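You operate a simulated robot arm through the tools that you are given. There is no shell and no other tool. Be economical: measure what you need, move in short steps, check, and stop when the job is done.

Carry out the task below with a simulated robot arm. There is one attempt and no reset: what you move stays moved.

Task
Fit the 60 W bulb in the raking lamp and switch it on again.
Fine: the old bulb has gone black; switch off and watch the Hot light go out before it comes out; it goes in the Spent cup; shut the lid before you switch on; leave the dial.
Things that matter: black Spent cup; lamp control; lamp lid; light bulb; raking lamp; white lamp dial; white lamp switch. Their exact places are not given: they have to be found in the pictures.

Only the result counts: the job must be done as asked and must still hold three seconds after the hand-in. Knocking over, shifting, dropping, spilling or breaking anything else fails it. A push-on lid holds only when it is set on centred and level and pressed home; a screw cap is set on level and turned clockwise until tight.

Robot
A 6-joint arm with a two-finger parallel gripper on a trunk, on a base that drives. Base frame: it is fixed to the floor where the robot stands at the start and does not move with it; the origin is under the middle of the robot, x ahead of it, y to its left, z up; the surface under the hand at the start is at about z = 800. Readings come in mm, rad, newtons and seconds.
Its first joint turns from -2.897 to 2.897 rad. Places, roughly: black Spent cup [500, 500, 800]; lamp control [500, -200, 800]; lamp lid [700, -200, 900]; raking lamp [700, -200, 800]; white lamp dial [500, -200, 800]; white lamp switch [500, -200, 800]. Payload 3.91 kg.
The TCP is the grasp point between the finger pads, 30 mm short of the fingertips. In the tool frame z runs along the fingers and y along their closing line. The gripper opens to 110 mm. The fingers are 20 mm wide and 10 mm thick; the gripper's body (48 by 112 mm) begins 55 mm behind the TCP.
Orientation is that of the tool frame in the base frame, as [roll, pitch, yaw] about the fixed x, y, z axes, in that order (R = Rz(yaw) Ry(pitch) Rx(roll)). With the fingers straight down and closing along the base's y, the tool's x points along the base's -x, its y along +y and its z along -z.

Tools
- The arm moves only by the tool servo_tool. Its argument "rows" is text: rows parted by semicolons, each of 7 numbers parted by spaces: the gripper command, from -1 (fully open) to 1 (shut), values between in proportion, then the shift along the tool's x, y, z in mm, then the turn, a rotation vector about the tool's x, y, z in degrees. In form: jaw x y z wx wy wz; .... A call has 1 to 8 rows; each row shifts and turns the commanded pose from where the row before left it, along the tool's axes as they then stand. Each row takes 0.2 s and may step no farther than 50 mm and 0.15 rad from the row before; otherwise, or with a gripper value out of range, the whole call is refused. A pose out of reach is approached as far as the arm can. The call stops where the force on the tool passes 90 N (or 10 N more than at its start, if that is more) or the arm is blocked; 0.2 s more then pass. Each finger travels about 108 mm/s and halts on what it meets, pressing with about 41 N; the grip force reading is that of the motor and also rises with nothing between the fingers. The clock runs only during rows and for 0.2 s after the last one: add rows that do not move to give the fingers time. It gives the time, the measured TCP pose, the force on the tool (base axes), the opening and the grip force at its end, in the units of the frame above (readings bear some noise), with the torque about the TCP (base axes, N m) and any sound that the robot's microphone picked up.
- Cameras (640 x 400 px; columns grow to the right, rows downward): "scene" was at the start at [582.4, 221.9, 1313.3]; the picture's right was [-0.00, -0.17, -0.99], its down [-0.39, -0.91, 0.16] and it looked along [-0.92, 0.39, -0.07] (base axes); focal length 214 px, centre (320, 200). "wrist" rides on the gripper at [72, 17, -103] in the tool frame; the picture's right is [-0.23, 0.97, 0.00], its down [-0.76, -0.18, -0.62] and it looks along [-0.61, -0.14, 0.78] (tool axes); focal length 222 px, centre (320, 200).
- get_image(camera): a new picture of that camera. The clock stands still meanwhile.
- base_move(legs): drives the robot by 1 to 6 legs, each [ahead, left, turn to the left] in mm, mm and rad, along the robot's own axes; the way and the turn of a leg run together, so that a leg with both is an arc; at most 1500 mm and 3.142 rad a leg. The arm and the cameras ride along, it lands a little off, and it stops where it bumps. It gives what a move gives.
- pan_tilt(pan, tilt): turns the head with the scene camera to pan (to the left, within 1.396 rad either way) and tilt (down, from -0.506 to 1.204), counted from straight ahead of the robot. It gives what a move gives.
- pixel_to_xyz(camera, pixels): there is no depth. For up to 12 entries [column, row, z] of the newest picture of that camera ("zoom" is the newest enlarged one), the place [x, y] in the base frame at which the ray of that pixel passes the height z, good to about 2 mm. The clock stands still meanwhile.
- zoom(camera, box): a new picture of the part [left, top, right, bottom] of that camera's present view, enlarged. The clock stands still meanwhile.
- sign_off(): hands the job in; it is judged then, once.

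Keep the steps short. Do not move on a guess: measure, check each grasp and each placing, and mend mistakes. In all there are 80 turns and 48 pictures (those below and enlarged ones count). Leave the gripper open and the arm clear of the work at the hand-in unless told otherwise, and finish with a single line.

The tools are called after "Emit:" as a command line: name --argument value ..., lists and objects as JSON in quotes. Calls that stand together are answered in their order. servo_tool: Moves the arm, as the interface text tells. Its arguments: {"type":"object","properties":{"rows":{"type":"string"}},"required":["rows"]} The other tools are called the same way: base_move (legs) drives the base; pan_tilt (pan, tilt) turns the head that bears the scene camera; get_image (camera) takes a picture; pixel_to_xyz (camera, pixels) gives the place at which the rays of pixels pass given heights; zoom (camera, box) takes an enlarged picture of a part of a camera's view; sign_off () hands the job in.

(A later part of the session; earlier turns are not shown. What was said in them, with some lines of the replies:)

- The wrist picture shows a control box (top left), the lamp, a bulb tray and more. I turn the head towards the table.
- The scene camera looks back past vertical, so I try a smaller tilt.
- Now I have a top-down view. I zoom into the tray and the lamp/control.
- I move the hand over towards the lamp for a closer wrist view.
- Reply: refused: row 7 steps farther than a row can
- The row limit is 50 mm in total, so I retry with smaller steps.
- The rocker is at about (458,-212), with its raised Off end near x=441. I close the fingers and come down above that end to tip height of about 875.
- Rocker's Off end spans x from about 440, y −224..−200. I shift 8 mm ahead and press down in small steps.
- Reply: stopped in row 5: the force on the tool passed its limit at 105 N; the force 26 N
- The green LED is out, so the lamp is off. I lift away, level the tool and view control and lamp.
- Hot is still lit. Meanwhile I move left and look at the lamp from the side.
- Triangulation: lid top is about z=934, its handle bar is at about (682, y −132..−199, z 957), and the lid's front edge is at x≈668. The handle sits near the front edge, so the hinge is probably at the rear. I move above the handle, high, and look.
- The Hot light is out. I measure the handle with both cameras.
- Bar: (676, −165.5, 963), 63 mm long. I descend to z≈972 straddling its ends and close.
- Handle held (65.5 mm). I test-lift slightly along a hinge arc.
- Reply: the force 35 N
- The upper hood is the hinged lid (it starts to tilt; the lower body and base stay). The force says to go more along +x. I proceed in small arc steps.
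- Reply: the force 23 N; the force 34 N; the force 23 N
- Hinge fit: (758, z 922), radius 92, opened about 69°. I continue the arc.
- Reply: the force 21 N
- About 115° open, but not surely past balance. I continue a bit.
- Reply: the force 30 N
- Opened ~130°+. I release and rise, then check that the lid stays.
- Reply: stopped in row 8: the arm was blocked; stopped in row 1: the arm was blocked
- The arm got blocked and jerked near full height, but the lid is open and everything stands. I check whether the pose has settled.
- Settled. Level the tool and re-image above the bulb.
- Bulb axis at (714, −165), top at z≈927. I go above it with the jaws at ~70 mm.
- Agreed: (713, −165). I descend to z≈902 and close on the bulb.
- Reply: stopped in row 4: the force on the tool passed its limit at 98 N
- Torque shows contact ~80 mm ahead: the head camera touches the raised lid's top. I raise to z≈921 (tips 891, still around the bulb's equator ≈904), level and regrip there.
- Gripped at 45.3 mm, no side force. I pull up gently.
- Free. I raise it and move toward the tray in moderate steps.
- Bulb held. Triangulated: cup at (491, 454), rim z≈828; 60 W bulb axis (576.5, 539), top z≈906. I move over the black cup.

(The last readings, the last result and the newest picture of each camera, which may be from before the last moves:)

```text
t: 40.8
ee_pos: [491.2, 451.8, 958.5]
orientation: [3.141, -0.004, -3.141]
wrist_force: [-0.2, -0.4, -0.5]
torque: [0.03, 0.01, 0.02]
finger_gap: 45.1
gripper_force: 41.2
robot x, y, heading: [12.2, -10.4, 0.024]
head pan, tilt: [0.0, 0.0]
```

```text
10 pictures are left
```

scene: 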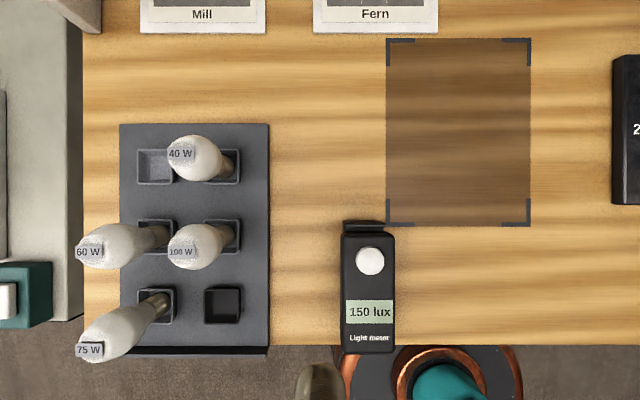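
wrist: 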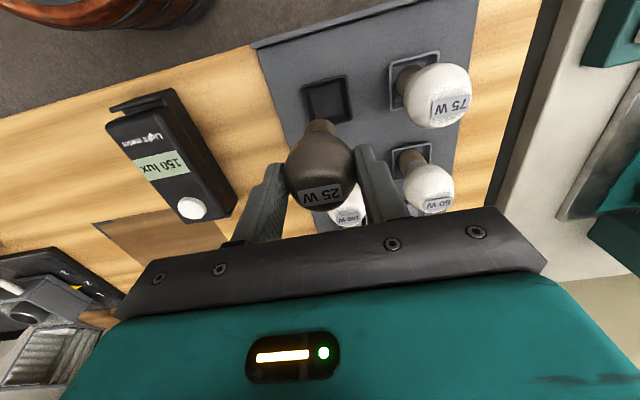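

Emit:
pixel_to_xyz --camera "wrist" --pixels '[[328, 99, 815], [328, 99, 825], [303, 86, 825], [345, 75, 825], [352, 116, 825], [312, 126, 825], [413, 72, 825], [451, 104, 905], [439, 203, 905], [430, 187, 880]]'

```text
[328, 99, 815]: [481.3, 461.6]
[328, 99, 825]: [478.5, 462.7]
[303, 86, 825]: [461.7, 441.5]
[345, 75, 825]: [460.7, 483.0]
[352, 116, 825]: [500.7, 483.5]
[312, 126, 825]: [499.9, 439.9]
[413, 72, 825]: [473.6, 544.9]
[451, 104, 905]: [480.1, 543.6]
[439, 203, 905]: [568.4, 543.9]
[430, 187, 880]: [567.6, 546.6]
```

Emit:
pixel_to_xyz --camera "scene" --pixels '[[223, 305, 800], [223, 305, 815], [223, 305, 825], [157, 305, 815], [90, 350, 900], [155, 237, 815], [88, 252, 900], [88, 252, 905], [222, 237, 815]]'

```text
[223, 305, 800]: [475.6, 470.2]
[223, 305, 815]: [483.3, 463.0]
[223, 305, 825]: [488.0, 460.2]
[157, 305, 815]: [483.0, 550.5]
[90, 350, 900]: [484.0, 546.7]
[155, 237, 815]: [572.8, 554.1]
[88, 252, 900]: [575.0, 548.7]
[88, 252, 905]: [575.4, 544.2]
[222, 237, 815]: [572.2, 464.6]
```

Cup centre refined to (483, 462) at rim z≈815. I shift and lower until it seats.

Emit:
servo_tool --rows "1 8 10 0 0 0 0; 1 0 0 15 0 0 0; 1 0 0 15 0 0 0; 1 0 0 12 0 0 0; 1 0 0 5 0 0 0"

Emit:
get_image --camera "wrist"

```text
t: 42.0
ee_pos: [484.0, 463.5, 911.4]
orientation: [-3.14, -0.004, 3.141]
wrist_force: [-1.0, -0.4, 0.2]
torque: [-0.02, 0.01, 0.0]
finger_gap: 45.1
gripper_force: 41.7
robot x, y, heading: [16.6, -6.7, 0.027]
head pan, tilt: [0.0, 0.0]
```

```text
9 pictures are left
```

wrist: 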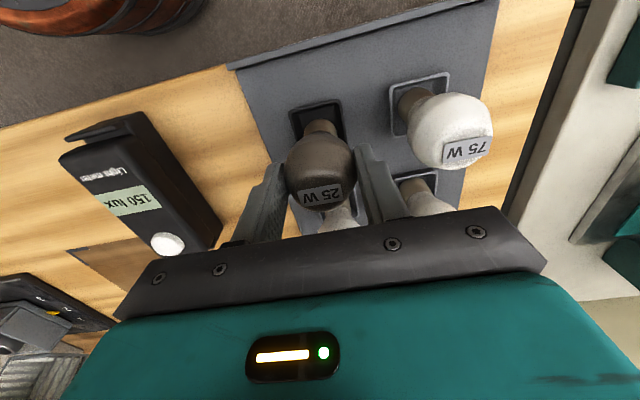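

Aligned with the cup. I lower in small steps.

Emit:
servo_tool --rows "1 0 0 4 0 0 0; 1 0 0 4 0 0 0; 1 0 0 4 0 0 0"

```text
t: 42.8
ee_pos: [484.1, 461.9, 899.3]
orientation: [-3.141, -0.006, -3.141]
wrist_force: [-0.1, 0.8, -0.2]
torque: [-0.01, -0.02, -0.01]
finger_gap: 44.8
gripper_force: 41.2
robot x, y, heading: [11.0, -10.7, 0.023]
head pan, tilt: [0.0, 0.0]
```

Emit:
servo_tool --rows "1 0 0 3 0 0 0; 1 0 0 2 0 0 0; 1 0 0 0 0 0 0"

```text
t: 43.6
ee_pos: [484.3, 462.3, 894.8]
orientation: [3.14, -0.004, 3.142]
wrist_force: [-1.4, -1.0, 25.4]
torque: [-0.01, 0.12, 0.02]
finger_gap: 44.8
gripper_force: 41.2
robot x, y, heading: [11.5, -12.4, 0.025]
head pan, tilt: [0.0, 0.0]
```

Contact at z≈895 (25 N): seated. I release to ~66 mm and rise.

Emit:
servo_tool --rows "0.1 0 0 -1 0 0 0; -0.2 0 0 0 0 0 0; -0.2 0 0 0 0 0 0; -0.2 0 0 -20 0 0 0; -0.2 0 0 -30 0 0 0; -0.2 0 0 -30 0 0 0; -0.2 0 0 -30 0 0 0"

Emit:
get_image --camera "wrist"

```text
t: 45.2
ee_pos: [483.5, 463.0, 1004.4]
orientation: [-3.141, -0.005, 3.141]
wrist_force: [-0.8, 0.3, 1.0]
torque: [-0.04, 0.01, 0.0]
finger_gap: 66.0
gripper_force: 0.0
robot x, y, heading: [12.4, -8.1, 0.021]
head pan, tilt: [0.0, 0.0]
```

```text
8 pictures are left
```

wrist: 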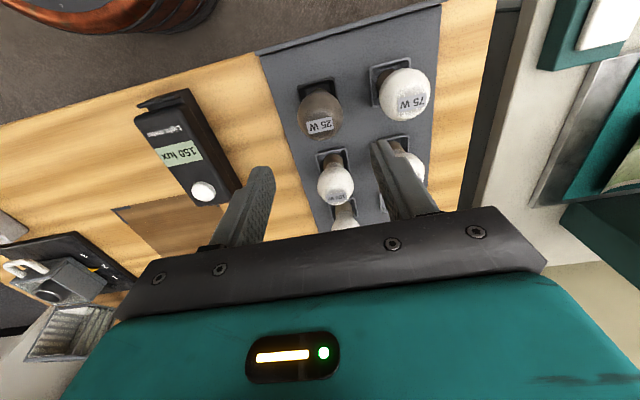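

The 25 W bulb stands in the cup. I measure tags to place the 60 W bulb.

Emit:
pixel_to_xyz --camera "wrist" --pixels '[[320, 125, 903], [411, 103, 905], [404, 92, 890], [319, 85, 815], [396, 70, 815], [332, 155, 815], [397, 138, 815], [338, 194, 905]]'

```text
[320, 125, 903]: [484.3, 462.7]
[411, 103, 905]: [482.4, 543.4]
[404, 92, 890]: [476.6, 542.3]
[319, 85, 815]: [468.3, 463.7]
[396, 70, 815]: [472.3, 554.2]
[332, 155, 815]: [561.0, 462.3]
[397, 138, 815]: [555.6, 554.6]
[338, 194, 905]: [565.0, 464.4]
```

Emit:
servo_tool --rows "-0.2 -29 27 0 0 0 0; -0.2 -29 27 0 0 0 0; -0.2 -29 27 0 0 0 0; -0.2 0 0 20 0 0 0; -0.2 0 0 0 0 0 0"

Emit:
get_image --camera "wrist"

```text
t: 46.4
ee_pos: [571.2, 543.6, 988.3]
orientation: [3.141, -0.005, 3.141]
wrist_force: [0.3, 0.0, -0.1]
torque: [-0.01, -0.01, -0.03]
finger_gap: 65.8
gripper_force: 0.1
robot x, y, heading: [13.1, -11.0, 0.023]
head pan, tilt: [0.0, 0.0]
```

```text
7 pictures are left
```

wrist: 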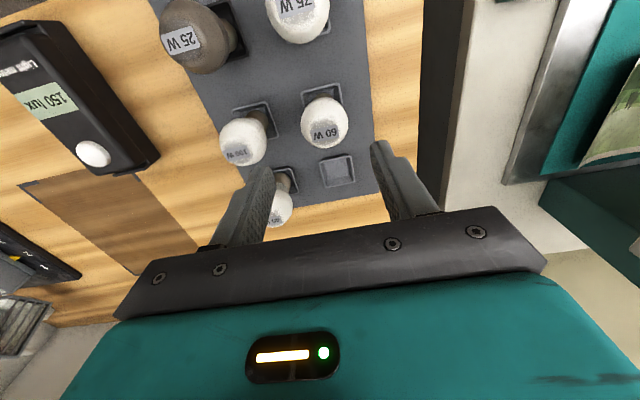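

Emit:
pixel_to_xyz --camera "wrist" --pixels '[[326, 131, 905], [324, 123, 890], [301, 122, 885], [348, 118, 885], [322, 95, 815]]'

```text
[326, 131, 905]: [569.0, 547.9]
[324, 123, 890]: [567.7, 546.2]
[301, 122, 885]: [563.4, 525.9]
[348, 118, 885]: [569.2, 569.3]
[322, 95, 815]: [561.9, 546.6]
```

60 W axis at (568.5, 547.3). I descend to TCP z≈899 and grip.

Emit:
servo_tool --rows "-0.2 2.5 3.7 0 0 0 0; -0.2 0 0 30 0 0 0; -0.2 0 0 30 0 0 0; -0.2 0 0 20 0 0 0; -0.2 0 0 9 0 0 0; 0.2 0 0 0 0 0 0; 1 0 0 0 0 0 0; 1 0 0 0 0 0 0"

```text
t: 48.2
ee_pos: [569.5, 546.7, 896.1]
orientation: [3.14, -0.006, -3.141]
wrist_force: [0.0, 0.3, -0.2]
torque: [0.02, 0.05, 0.02]
finger_gap: 44.8
gripper_force: 40.7
robot x, y, heading: [14.5, -10.7, 0.022]
head pan, tilt: [0.0, 0.0]
```

Gripped at 44.8 mm. I lift and carry it towards the lamp.

Emit:
servo_tool --rows "1 0 0 -5 0 0 0; 1 0 0 -25 0 0 0; 1 0 0 -30 0 0 0; 1 0 0 -35 0 0 0; 1 0 0 -35 0 0 0; 1 0 0 -30 0 0 0; 1 5 -40 0 0 0 0; 1 5 -40 0 0 0 0"

Emit:
servo_tool --rows "1 5 -45 0 0 0 0; 1 5 -45 0 0 0 0; 1 5 -45 0 0 0 0; 1 5 -45 0 0 0 0; 1 0 -45 0 0 0 0; 1 0 -45 0 0 0 0; 1 -15 -45 0 0 0 0; 1 -15 -45 0 0 0 0"

Emit:
servo_tool --rows "1 -20 -40 0 0 0 0; 1 -20 -40 0 0 0 0; 1 -25 -40 0 0 0 0; 1 -25 -40 0 0 0 0; 1 -25 -40 0 0 0 0; 1 -25 -40 0 0 0 0; 1 -20 -33 0 0 0 0; 1 0 0 0 0 0 0"

```text
t: 50.0
ee_pos: [559.4, 466.9, 1055.8]
orientation: [3.141, -0.005, -3.14]
wrist_force: [0.3, 0.5, -1.2]
torque: [-0.03, 0.02, -0.04]
finger_gap: 44.9
gripper_force: 41.4
robot x, y, heading: [14.3, -12.5, 0.023]
head pan, tilt: [0.0, 0.0]
```

```text
t: 51.8
ee_pos: [567.3, 104.7, 1054.0]
orientation: [-3.141, -0.006, -3.14]
wrist_force: [-0.8, 0.2, 0.6]
torque: [0.01, 0.03, 0.0]
finger_gap: 45.2
gripper_force: 41.1
robot x, y, heading: [10.7, -9.7, 0.031]
head pan, tilt: [0.0, 0.0]
```

```text
t: 53.6
ee_pos: [728.2, -163.6, 1056.8]
orientation: [3.141, -0.005, -3.141]
wrist_force: [0.2, -0.3, -0.1]
torque: [-0.01, 0.01, -0.01]
finger_gap: 45.2
gripper_force: 40.8
robot x, y, heading: [10.0, -9.5, 0.023]
head pan, tilt: [0.0, 0.0]
```

Emit:
servo_tool --rows "1 15.5 -1 0 0 0 0; 1 0 0 30 0 0 0; 1 0 0 30 0 0 0; 1 0 0 25 0 0 0; 1 0 0 0 0 0 0"

Emit:
get_image --camera "wrist"

```text
t: 54.8
ee_pos: [712.3, -165.1, 971.2]
orientation: [3.141, -0.006, 3.14]
wrist_force: [-0.6, -0.3, -0.5]
torque: [0.03, 0.05, 0.0]
finger_gap: 44.9
gripper_force: 41.4
robot x, y, heading: [9.4, -12.1, 0.024]
head pan, tilt: [0.0, 0.0]
```

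```text
6 pictures are left
```

wrist: 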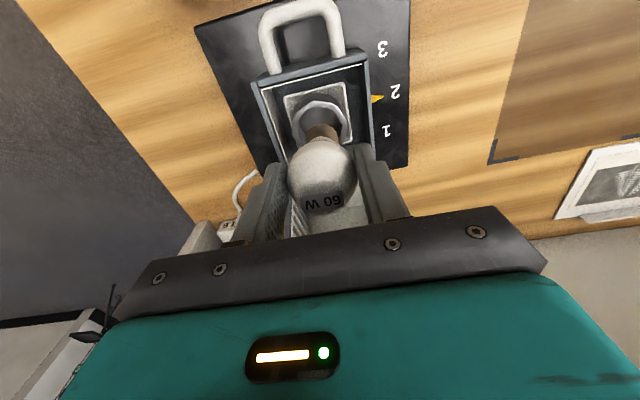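

Emit:
pixel_to_xyz --camera "wrist" --pixels '[[321, 119, 840], [321, 119, 850], [321, 119, 860], [294, 116, 850], [345, 110, 850]]'

```text
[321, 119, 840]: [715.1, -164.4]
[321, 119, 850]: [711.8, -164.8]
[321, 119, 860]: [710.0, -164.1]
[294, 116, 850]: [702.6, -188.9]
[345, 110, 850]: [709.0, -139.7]
```

Socket centre (712, −164.5) agrees. I lower toward the expected seat near TCP z≈920, last steps small.

Emit:
servo_tool --rows "1 0 0 15 0 0 0; 1 0 0 15 0 0 0; 1 0 0 8 0 0 0; 1 0 0 4 0 0 0; 1 0 0 3 0 0 0"

```text
t: 56.0
ee_pos: [711.9, -167.9, 923.9]
orientation: [3.141, -0.006, -3.141]
wrist_force: [0.2, 0.1, -0.8]
torque: [0.0, -0.02, -0.01]
finger_gap: 44.9
gripper_force: 41.2
robot x, y, heading: [12.2, -13.9, 0.023]
head pan, tilt: [0.0, 0.0]
```

Emit:
servo_tool --rows "1 0 0 2 0 0 0; 1 0 0 1.5 0 0 0; 1 0 0 0 0 0 0"

```text
t: 56.8
ee_pos: [712.9, -166.2, 922.5]
orientation: [-3.141, -0.006, 3.14]
wrist_force: [-0.9, 0.3, -0.1]
torque: [0.01, -0.02, -0.01]
finger_gap: 45.1
gripper_force: 40.7
robot x, y, heading: [9.6, -7.9, 0.026]
head pan, tilt: [0.0, 0.0]
```

Emit:
servo_tool --rows "1 0 0 1.5 0 0 0; 1 0 0 1.5 0 0 0; 1 0 0 0 0 0 0"

```text
t: 57.6
ee_pos: [711.3, -166.3, 919.8]
orientation: [3.141, -0.004, 3.141]
wrist_force: [-9.3, 0.0, 7.5]
torque: [0.02, 0.51, 0.01]
finger_gap: 44.9
gripper_force: 41.3
robot x, y, heading: [12.9, -12.6, 0.024]
head pan, tilt: [0.0, 0.0]
```

Light contact, with the socket pushing the cap toward −x. I ease 1 mm back and press slightly.

Emit:
servo_tool --rows "1 1 0 0 0 0 0; 1 0 0 1.5 0 0 0; 1 0 0 0 0 0 0"

```text
t: 58.4
ee_pos: [712.1, -165.9, 917.0]
orientation: [3.14, -0.002, -3.141]
wrist_force: [-4.6, 1.4, 23.4]
torque: [0.03, 0.22, 0.03]
finger_gap: 45.2
gripper_force: 40.9
robot x, y, heading: [15.6, -12.2, 0.023]
head pan, tilt: [0.0, 0.0]
```

Emit:
servo_tool --rows "1 0 0 1.5 0 0 0; 1 0 0 0 0 0 0"

```text
t: 59.0
ee_pos: [711.4, -166.7, 916.1]
orientation: [3.141, -0.002, -3.14]
wrist_force: [1.0, 1.9, 30.6]
torque: [0.07, -0.72, 0.06]
finger_gap: 44.8
gripper_force: 40.6
robot x, y, heading: [13.5, -10.8, 0.024]
head pan, tilt: [0.0, 0.0]
```

Now the head starts touching the lid; the bulb is down firmly. I release and rise.

Emit:
servo_tool --rows "0.1 0 0 -2 0 0 0; -0.2 0 0 0 0 0 0; -0.2 0 0 0 0 0 0; -0.2 0 0 -15 0 0 0; -0.2 0 0 -25 0 0 0; -0.2 0 0 -30 0 0 0; -0.2 0 0 0 0 0 0"

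Emit:
get_image --camera "wrist"

Emit:
pixel_to_xyz --camera "wrist" --pixels '[[314, 150, 920], [314, 150, 927]]'

```text
t: 60.6
ee_pos: [713.2, -165.7, 989.4]
orientation: [3.141, -0.005, 3.14]
wrist_force: [0.1, -0.3, -0.3]
torque: [-0.02, 0.02, -0.04]
finger_gap: 66.1
gripper_force: 0.2
robot x, y, heading: [16.0, -12.2, 0.026]
head pan, tilt: [0.0, 0.0]
```

```text
5 pictures are left
```

wrist: 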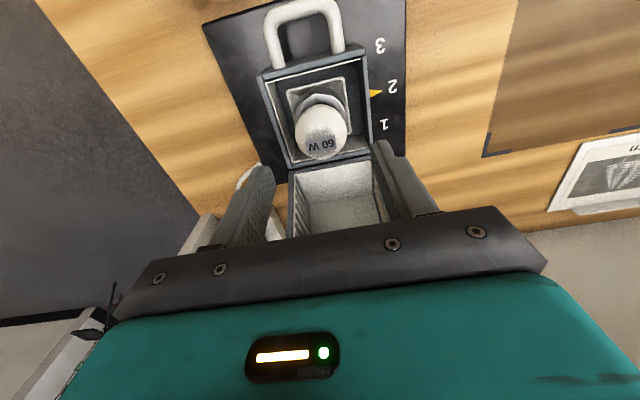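

```text
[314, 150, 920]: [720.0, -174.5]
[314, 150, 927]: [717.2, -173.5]
```

The 60 W bulb sits centred in the socket. Now I go back over the lid to its handle (last at x≈863, z≈957), staying low, with jaws fully open.

Emit:
servo_tool --rows "-1 0 0 -26 0 0 0; -1 0 0 0 0 0 0; -1 -30 0 0 0 0 0; -1 -30 0 0 0 0 0; -1 -30 0 0 0 0 0; -1 -30 0 0 0 0 0; -1 -29 0 0 0 0 0; -1 0 0 0 0 0 0"

Emit:
get_image --camera "wrist"

```text
t: 62.4
ee_pos: [861.3, -170.8, 1012.6]
orientation: [3.141, -0.004, 3.141]
wrist_force: [0.7, 0.5, 0.0]
torque: [-0.03, 0.03, 0.0]
finger_gap: 110.0
gripper_force: 0.1
robot x, y, heading: [12.8, -11.3, 0.026]
head pan, tilt: [0.0, 0.0]
```

```text
4 pictures are left
```

wrist: 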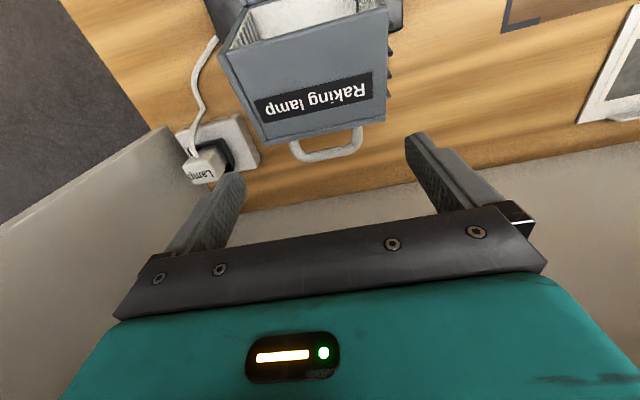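

Emit:
pixel_to_xyz --camera "wrist" --pixels '[[328, 155, 930], [328, 155, 945], [328, 155, 957], [292, 152, 950], [364, 130, 950], [262, 143, 965], [385, 112, 965], [240, 58, 965]]'

```text
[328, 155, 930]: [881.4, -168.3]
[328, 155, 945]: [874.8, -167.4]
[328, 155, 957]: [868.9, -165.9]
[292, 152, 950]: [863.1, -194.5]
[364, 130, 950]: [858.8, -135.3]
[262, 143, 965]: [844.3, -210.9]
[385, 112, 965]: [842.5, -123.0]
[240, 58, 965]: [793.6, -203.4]
```

Handle seen at about (869–875, −167). I lower to straddle it and close.

Emit:
servo_tool --rows "-1 -5 3 20 0 0 0; -1 -5 0 20 0 0 0; -1 0 0 15 0 0 0; 0 0 0 0 0 0 0; 1 0 0 0 0 0 0; 1 0 0 0 0 0 0; 1 0 0 0 0 0 0"

```text
t: 64.0
ee_pos: [870.7, -165.5, 958.3]
orientation: [3.141, -0.004, 3.14]
wrist_force: [4.9, -0.4, 2.4]
torque: [-0.04, -0.38, 0.06]
finger_gap: 65.4
gripper_force: 44.7
robot x, y, heading: [14.9, -9.6, 0.02]
head pan, tilt: [0.0, 0.0]
```

Held (65.4). I retrace the recorded opening path backwards, reading forces.

Emit:
servo_tool --rows "1 3.5 0 -5 0 0 0; 1 3.5 0 -5.5 0 0 0; 1 4.5 0 -6.5 0 0 0; 1 5 0 -6 0 0 0"

```text
t: 65.0
ee_pos: [856.3, -164.5, 979.8]
orientation: [-3.141, -0.004, -3.14]
wrist_force: [-2.3, -1.0, -14.6]
torque: [-0.02, -1.0, 0.17]
finger_gap: 65.5
gripper_force: 45.1
robot x, y, heading: [12.0, -10.7, 0.027]
head pan, tilt: [0.0, 0.0]
```

Emit:
servo_tool --rows "1 7 0 -6.5 0 0 0; 1 7.5 0 -6.5 0 0 0; 1 7.5 0 -5.5 0 0 0; 1 7.5 0 -5 0 0 0; 1 7.5 0 -4 0 0 0"

```text
t: 66.2
ee_pos: [818.4, -164.5, 1009.4]
orientation: [-3.141, -0.001, 3.14]
wrist_force: [26.3, -4.5, 51.5]
torque: [-0.36, -1.15, 0.38]
finger_gap: 0.2
gripper_force: 38.2
robot x, y, heading: [12.7, -9.6, 0.023]
head pan, tilt: [0.0, 0.0]
```

The handle slipped out. I rise a little and look.

Emit:
servo_tool --rows "1 0 0 -10 0 0 0; 0.5 0 0 -20 0 0 0; 0 0 0 0 0 0 0; 0 0 0 0 0 0 0"

Emit:
get_image --camera "wrist"

```text
t: 67.2
ee_pos: [815.9, -165.7, 1032.9]
orientation: [3.139, -0.012, -3.141]
wrist_force: [0.0, 0.5, -0.1]
torque: [-0.01, -0.05, 0.01]
finger_gap: 54.9
gripper_force: 0.0
robot x, y, heading: [11.1, -12.7, 0.024]
head pan, tilt: [0.0, 0.0]
```

```text
3 pictures are left
```

wrist: 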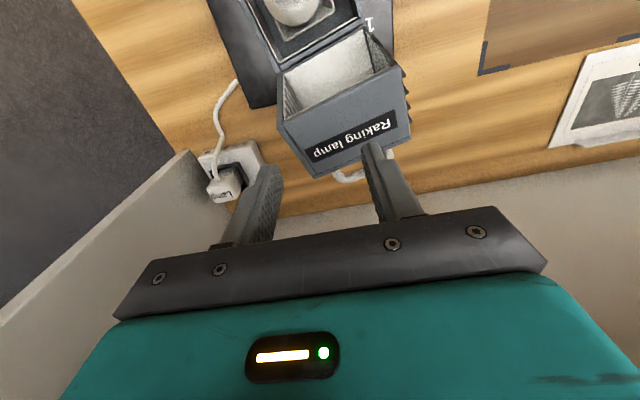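

Emit:
pixel_to_xyz --camera "wrist" --pixels '[[277, 68, 870], [365, 26, 870], [248, 106, 800], [215, 8, 800], [292, 8, 920], [284, 120, 965], [390, 68, 965], [307, 178, 960], [408, 138, 960], [340, 180, 940], [392, 155, 940]]'

```text
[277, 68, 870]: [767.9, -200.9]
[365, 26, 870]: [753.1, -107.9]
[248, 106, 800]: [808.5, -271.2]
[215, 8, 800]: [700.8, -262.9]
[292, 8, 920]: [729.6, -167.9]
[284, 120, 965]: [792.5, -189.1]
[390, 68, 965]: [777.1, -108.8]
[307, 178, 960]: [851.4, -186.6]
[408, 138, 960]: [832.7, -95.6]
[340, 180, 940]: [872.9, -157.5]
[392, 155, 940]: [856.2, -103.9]
```

The lid is still standing open, but the slip swivelled the lamp head about 9°. Better grip: turn the tool by 81° so the fingers close across the bar, one inside the loop. I turn here, above everything.

Emit:
servo_tool --rows "0 0 0 0 0 0 8.1; 0 0 0 0 0 0 8.1; 0 0 0 0 0 0 8.1; 0 0 0 0 0 0 8.1; 0 0 0 0 0 0 8.1; 0 0 0 0 0 0 8.1; 0 0 0 0 0 0 8.1; 0 0 0 0 0 0 8.1"

Emit:
servo_tool --rows "0 0 0 0 0 0 8.1; 0 0 0 0 0 0 8.1; 0 0 0 0 0 0 0"

```text
t: 69.0
ee_pos: [817.3, -166.1, 1033.2]
orientation: [-3.133, -0.005, 2.008]
wrist_force: [-0.1, 0.8, -0.4]
torque: [0.01, 0.02, -0.01]
finger_gap: 55.0
gripper_force: 0.0
robot x, y, heading: [17.1, -10.5, 0.024]
head pan, tilt: [0.0, 0.0]
```

```text
t: 69.8
ee_pos: [816.8, -166.4, 1034.2]
orientation: [-3.131, -0.006, 1.727]
wrist_force: [-0.8, 0.7, -0.3]
torque: [-0.02, 0.02, 0.02]
finger_gap: 54.8
gripper_force: 0.0
robot x, y, heading: [11.5, -13.3, 0.024]
head pan, tilt: [0.0, 0.0]
```

Rotated. Now I move over the handle's estimated centre (864, −140) and look.

Emit:
servo_tool --rows "0 6 17 0 0 0 0; 0 6 17 0 0 0 0; 0 6.4 16.5 0 0 0 0; 0 0 0 0 0 0 0"

Emit:
get_image --camera "wrist"

```text
t: 71.0
ee_pos: [826.7, -165.4, 1026.8]
orientation: [-3.117, -0.006, 1.695]
wrist_force: [-1.3, 0.5, 2.0]
torque: [-0.01, -0.06, -0.01]
finger_gap: 55.1
gripper_force: 0.1
robot x, y, heading: [-20.2, -8.8, -0.01]
head pan, tilt: [0.0, 0.0]
stopped in row 4: the arm was blocked; the commanded pose is now the measured one
```

```text
2 pictures are left
```

wrist: 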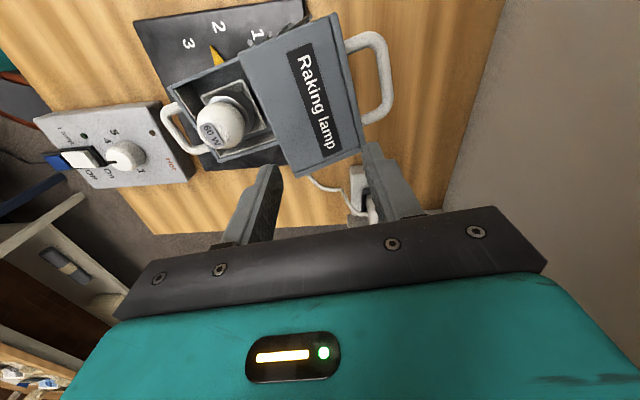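

Emit:
pixel_to_xyz --camera "wrist" --pixels '[[385, 72, 940], [385, 72, 955], [379, 36, 950], [390, 108, 950], [343, 20, 962], [365, 140, 962], [241, 52, 962], [300, 175, 962], [217, 55, 805], [221, 118, 920], [218, 27, 800], [188, 43, 800]]'

Emit:
servo_tool --rows "0 0 0 0 0 0 0; 0 0 0 0 0 0 0; 0 0 0 0 0 0 0"

```text
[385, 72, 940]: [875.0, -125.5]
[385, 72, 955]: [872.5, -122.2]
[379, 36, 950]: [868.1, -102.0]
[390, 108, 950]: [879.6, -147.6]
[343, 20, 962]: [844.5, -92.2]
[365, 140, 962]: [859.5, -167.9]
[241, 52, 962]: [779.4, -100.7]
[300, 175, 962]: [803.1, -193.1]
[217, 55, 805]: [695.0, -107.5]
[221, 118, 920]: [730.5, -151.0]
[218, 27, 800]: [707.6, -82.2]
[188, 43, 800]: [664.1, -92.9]
```

```text
t: 71.8
ee_pos: [826.4, -165.3, 1026.1]
orientation: [-3.116, -0.009, 1.696]
wrist_force: [-0.8, -0.3, 0.2]
torque: [-0.02, -0.03, 0.0]
finger_gap: 55.4
gripper_force: 0.2
robot x, y, heading: [-18.6, -12.7, -0.014]
head pan, tilt: [0.0, 0.0]
```

Emit:
pixel_to_xyz --camera "wrist" --pixels '[[152, 133, 830], [120, 155, 850], [84, 137, 830], [134, 22, 800], [302, 3, 800], [192, 175, 830], [258, 33, 800], [238, 110, 850], [222, 125, 927], [222, 125, 905]]'

```text
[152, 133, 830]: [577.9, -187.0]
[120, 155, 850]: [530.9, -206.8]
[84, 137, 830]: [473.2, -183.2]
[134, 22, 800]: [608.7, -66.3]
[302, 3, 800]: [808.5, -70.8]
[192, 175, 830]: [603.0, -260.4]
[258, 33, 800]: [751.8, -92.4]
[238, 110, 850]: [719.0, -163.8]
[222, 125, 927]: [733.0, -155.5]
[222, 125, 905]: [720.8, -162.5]
```

Lamp head is swivelled about 14°, pointer between 2 and 3, and reach is the limit here. I drive the base 60 mm ahead (table edge is ~100 mm beyond the trunk) with the hand high.

Emit:
base_move --legs '[[60, 0, 0]]'

```text
t: 72.8
ee_pos: [885.9, -165.1, 1025.1]
orientation: [-3.117, -0.008, 1.697]
wrist_force: [-0.1, 0.1, 0.2]
torque: [0.01, -0.03, 0.0]
finger_gap: 54.8
gripper_force: 0.1
robot x, y, heading: [42.9, -12.3, -0.007]
head pan, tilt: [0.0, 0.0]
```

Emit:
servo_tool --rows "0 0 0 0 -1.41 -0.46 -6.8; 0 20 0 0 0 0 0; 0 20 0 5 0 0 0; 0 0 0 0 0 0 0"

Emit:
get_image --camera "wrist"

```text
t: 73.8
ee_pos: [876.4, -125.2, 1023.3]
orientation: [-3.14, -0.002, 1.815]
wrist_force: [0.6, 0.4, 0.3]
torque: [-0.01, -0.02, -0.01]
finger_gap: 55.3
gripper_force: 0.0
robot x, y, heading: [43.8, -9.6, -0.008]
head pan, tilt: [0.0, 0.0]
```

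```text
1 pictures are left
```

wrist: 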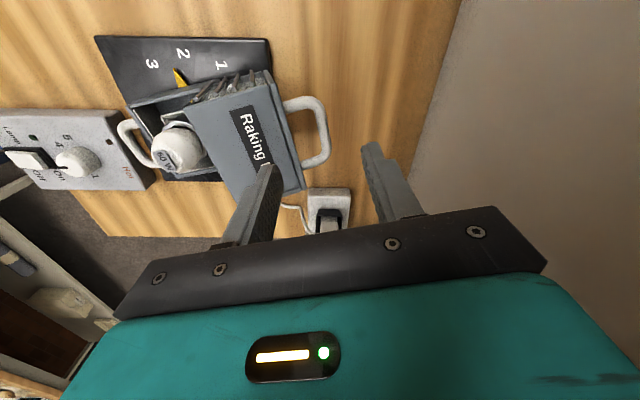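

Emit:
pixel_to_xyz --camera "wrist" --pixels '[[323, 130, 940], [323, 130, 955], [323, 130, 925], [316, 100, 945], [328, 158, 945], [270, 75, 962], [303, 187, 962], [128, 168, 830], [97, 38, 800], [268, 40, 800], [170, 145, 905], [181, 53, 800]]'

```text
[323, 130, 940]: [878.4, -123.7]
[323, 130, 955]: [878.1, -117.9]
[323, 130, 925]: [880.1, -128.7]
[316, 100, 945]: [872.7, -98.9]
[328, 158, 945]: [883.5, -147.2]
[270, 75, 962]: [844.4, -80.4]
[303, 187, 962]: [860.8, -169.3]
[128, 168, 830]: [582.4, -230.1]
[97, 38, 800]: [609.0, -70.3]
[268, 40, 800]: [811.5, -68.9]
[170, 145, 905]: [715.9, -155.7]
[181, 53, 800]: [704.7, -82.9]
```

Bar is lower than I thought (z≈910–932, centre ≈(880,−128), yaw ≈12.6°), which explains the slip near the fingertips. I return to the proven end-pinch, turned to match the lamp, and will grip deeper.

Emit:
servo_tool --rows "-1 0 0 0 0 0 -8.5; -1 0 0 0 0 0 -8.5; -1 0 0 0 0 0 -8.5; -1 0 0 0 0 0 -8.5; -1 0 0 0 0 0 -8.5; -1 0 0 0 0 0 -8.5; -1 0 0 0 0 0 -8.5; -1 0 0 0 0 0 -8.5"

Emit:
servo_tool --rows "-1 0 0 0 0 0 -8; -1 0 0 0 0 0 -8; -1 0 0 0 0 0 -4.6; -1 0 0 0 0 0 0"

```text
t: 75.6
ee_pos: [877.2, -126.9, 1021.7]
orientation: [3.139, -0.002, 3.004]
wrist_force: [0.0, 0.3, 0.2]
torque: [0.04, -0.01, -0.02]
finger_gap: 109.7
gripper_force: 0.1
robot x, y, heading: [40.4, -13.8, -0.008]
head pan, tilt: [0.0, 0.0]
```

```text
t: 76.6
ee_pos: [876.1, -126.9, 1020.3]
orientation: [3.139, -0.002, -2.921]
wrist_force: [0.9, -0.3, 0.6]
torque: [0.01, 0.02, 0.03]
finger_gap: 110.0
gripper_force: 0.1
robot x, y, heading: [44.3, -13.6, -0.01]
head pan, tilt: [0.0, 0.0]
```

Emit:
servo_tool --rows "-1 -5 -4 20 0 0 0; -1 0 0 25 0 0 0; -1 0 0 20 0 0 0; -1 0 0 15 0 0 0; -1 0 0 10 0 0 0; -1 0 0 8 0 0 0; -1 0 0 0 0 0 0"

Emit:
servo_tool --rows "-0.5 0 0 0 0 0 0; 0 0 0 0 0 0 0; 1 0 0 0 0 0 0; 1 0 0 0 0 0 0; 1 0 0 0 0 0 0"

```text
t: 78.2
ee_pos: [881.9, -129.4, 921.2]
orientation: [3.142, -0.002, -2.922]
wrist_force: [-0.1, -0.4, -0.4]
torque: [-0.02, -0.03, 0.01]
finger_gap: 109.8
gripper_force: 0.1
robot x, y, heading: [40.4, -9.7, -0.009]
head pan, tilt: [0.0, 0.0]
```

```text
t: 79.4
ee_pos: [881.3, -127.9, 921.3]
orientation: [3.14, -0.001, -2.921]
wrist_force: [0.0, -0.4, -0.5]
torque: [-0.03, -0.04, 0.02]
finger_gap: 65.7
gripper_force: 45.0
robot x, y, heading: [41.2, -15.6, -0.01]
head pan, tilt: [0.0, 0.0]
5 turns are left
```

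Held deep (65.7 mm). Few turns are left, so I batch: swivel the head back about its axis (12.6°), then the first half of the closing arc about hinge (765, 870), r 129.

Emit:
servo_tool --rows "0.2 0.46 -12.42 0 0 0 4.2; 0.2 0.46 -12.42 0 0 0 4.2; 0.2 0.46 -12.42 0 0 0 4.2; 0.2 0 0 0 0 0 0; 0.2 5.1 0 -11.6 0 0 0; 0.2 6.2 0 -11.2 0 0 0; 0.2 7.2 0 -10.3 0 0 0"

Emit:
servo_tool --rows "0.2 8.4 0 -9.7 0 0 0; 0.2 9.1 0 -8.8 0 0 0; 0.2 10.1 0 -7.9 0 0 0; 0.2 10.6 0 -6.8 0 0 0; 0.2 11.4 0 -5.7 0 0 0; 0.2 0 0 0 0 0 0"

```text
t: 81.0
ee_pos: [870.7, -167.0, 954.0]
orientation: [3.14, -0.001, 3.14]
wrist_force: [-9.9, 2.2, -17.7]
torque: [-0.28, -0.92, -0.24]
finger_gap: 65.6
gripper_force: 44.8
robot x, y, heading: [41.1, -10.3, -0.006]
head pan, tilt: [0.0, 0.0]
```

```text
t: 82.4
ee_pos: [816.9, -166.5, 994.1]
orientation: [3.141, -0.003, 3.139]
wrist_force: [-1.6, -2.5, -16.9]
torque: [-0.13, -0.62, 0.23]
finger_gap: 65.4
gripper_force: 45.0
robot x, y, heading: [41.6, -12.5, -0.008]
head pan, tilt: [0.0, 0.0]
4 turns are left
```

Holding well. I finish the closing arc and press down slightly at the end.

Emit:
servo_tool --rows "0.2 11.8 0 -4.6 0 0 0; 0.2 12.1 0 -3.4 0 0 0; 0.2 12.7 0 -2.2 0 0 0; 0.2 12.5 0 -1 0 0 0; 0.2 12.8 0 0.3 0 0 0; 0.2 12.6 0 1.6 0 0 0; 0.2 12.5 0 2.8 0 0 0; 0.2 11.9 0 3.9 0 0 0"

Emit:
servo_tool --rows "0.2 11.8 0 5.3 0 0 0; 0.2 10.9 0 6.2 0 0 0; 0.2 10.5 0 7.4 0 0 0; 0.2 9.5 0 8.2 0 0 0; 0.2 0 0 3 0 0 0; 0.2 0 0 3 0 0 0; 0.2 0 0 0 0 0 0"

```text
t: 84.2
ee_pos: [720.7, -166.2, 996.0]
orientation: [3.139, -0.002, 3.14]
wrist_force: [9.0, -9.1, 0.2]
torque: [-0.22, -1.34, 0.04]
finger_gap: 65.8
gripper_force: 45.1
robot x, y, heading: [49.5, -13.1, -0.006]
head pan, tilt: [0.0, 0.0]
```

```text
t: 85.8
ee_pos: [676.0, -165.1, 967.5]
orientation: [3.14, 0.002, 3.139]
wrist_force: [-1.9, -2.4, 43.3]
torque: [-0.44, -0.16, -0.02]
finger_gap: 66.0
gripper_force: 45.0
robot x, y, heading: [40.7, -10.3, -0.009]
head pan, tilt: [0.0, 0.0]
3 turns are left
```

Lid closed: handle back exactly at (676, −165) with 43 N downward. Now release, rise, go to the switch's raised On end (477, −211) and press, then lift and look.

Emit:
servo_tool --rows "-0.5 0 0 0 0 0 0; -1 0 0 0 0 0 0; -1 0 0 0 0 0 0; -1 0 0 -30 0 0 0; -1 0 0 -40 0 0 0; 1 40 -9.2 0 0 0 0; 1 40 -9.2 0 0 0 0; 1 40 -9.2 0 0 0 0"

Emit:
servo_tool --rows "1 40 -9.2 0 0 0 0; 1 39 -9.2 0 0 0 0; 1 0 0 40 0 0 0; 1 0 0 40 0 0 0; 1 0 0 35 0 0 0; 1 0 0 35 0 0 0; 1 0 0 0 0 0 0"

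Emit:
servo_tool --rows "1 0 0 4 0 0 0; 1 0 0 4 0 0 0; 1 0 0 4 0 0 0; 1 0 0 4 0 0 0; 1 0 0 3 0 0 0; 1 0 0 2 0 0 0"

Emit:
servo_tool --rows "1 0 0 -20 0 0 0; 1 0 0 -40 0 0 0; -0.5 0 0 -45 0 0 0; -1 0 0 -45 0 0 0; -1 0 0 -45 0 0 0; -1 0 0 -25 0 0 0; -1 0 0 0 0 0 0"

Emit:
get_image --camera "scene"

```text
t: 87.6
ee_pos: [558.7, -193.4, 1033.5]
orientation: [3.14, -0.002, -3.141]
wrist_force: [0.5, 0.5, -1.3]
torque: [0.0, 0.06, 0.02]
finger_gap: 0.0
gripper_force: 37.5
robot x, y, heading: [46.9, -13.2, -0.009]
head pan, tilt: [0.0, 0.0]
```

```text
t: 89.2
ee_pos: [476.2, -210.6, 886.3]
orientation: [3.138, -0.002, -3.141]
wrist_force: [-1.1, 0.9, 0.0]
torque: [0.01, 0.0, -0.02]
finger_gap: 0.0
gripper_force: 37.6
robot x, y, heading: [44.2, -9.3, -0.006]
head pan, tilt: [0.0, 0.0]
```

```text
t: 90.2
ee_pos: [479.0, -212.1, 875.9]
orientation: [-3.138, 0.009, -3.141]
wrist_force: [-0.8, 0.7, 13.9]
torque: [0.01, 0.21, 0.0]
finger_gap: 0.0
gripper_force: 37.9
robot x, y, heading: [40.9, -11.9, -0.008]
head pan, tilt: [0.0, 0.0]
stopped in row 4: the force on the tool passed its limit at 106 N (the readings are from after the stop); the commanded pose is now the measured one
```

```text
t: 91.8
ee_pos: [478.8, -208.9, 1096.4]
orientation: [-3.137, 0.007, -3.14]
wrist_force: [-0.4, 0.4, -0.5]
torque: [0.0, -0.03, -0.01]
finger_gap: 109.9
gripper_force: 0.0
robot x, y, heading: [39.5, -10.8, -0.005]
head pan, tilt: [0.0, 0.0]
```

```text
0 pictures are left
2 turns are left
```

scene: 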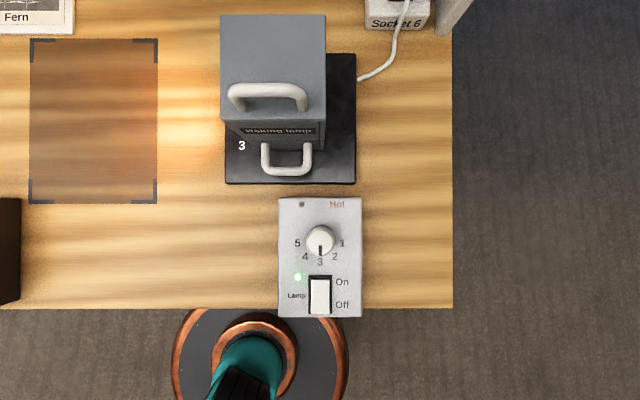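

The green LED is lit, the lamp glows, the lid is shut and square, the dial is still at 3, and the gripper is open and clear. I hand in.

Emit:
sign_off

```text
The job is handed in.
```

The 60 W bulb is in the raking lamp, the lid is shut and the lamp is on, with the old 25 W bulb in the Spent cup and the dial untouched; the lamp head got swivelled about 14° while I closed the lid, and I turned it back to its original spot but couldn't see the pointer to confirm it reads 2.
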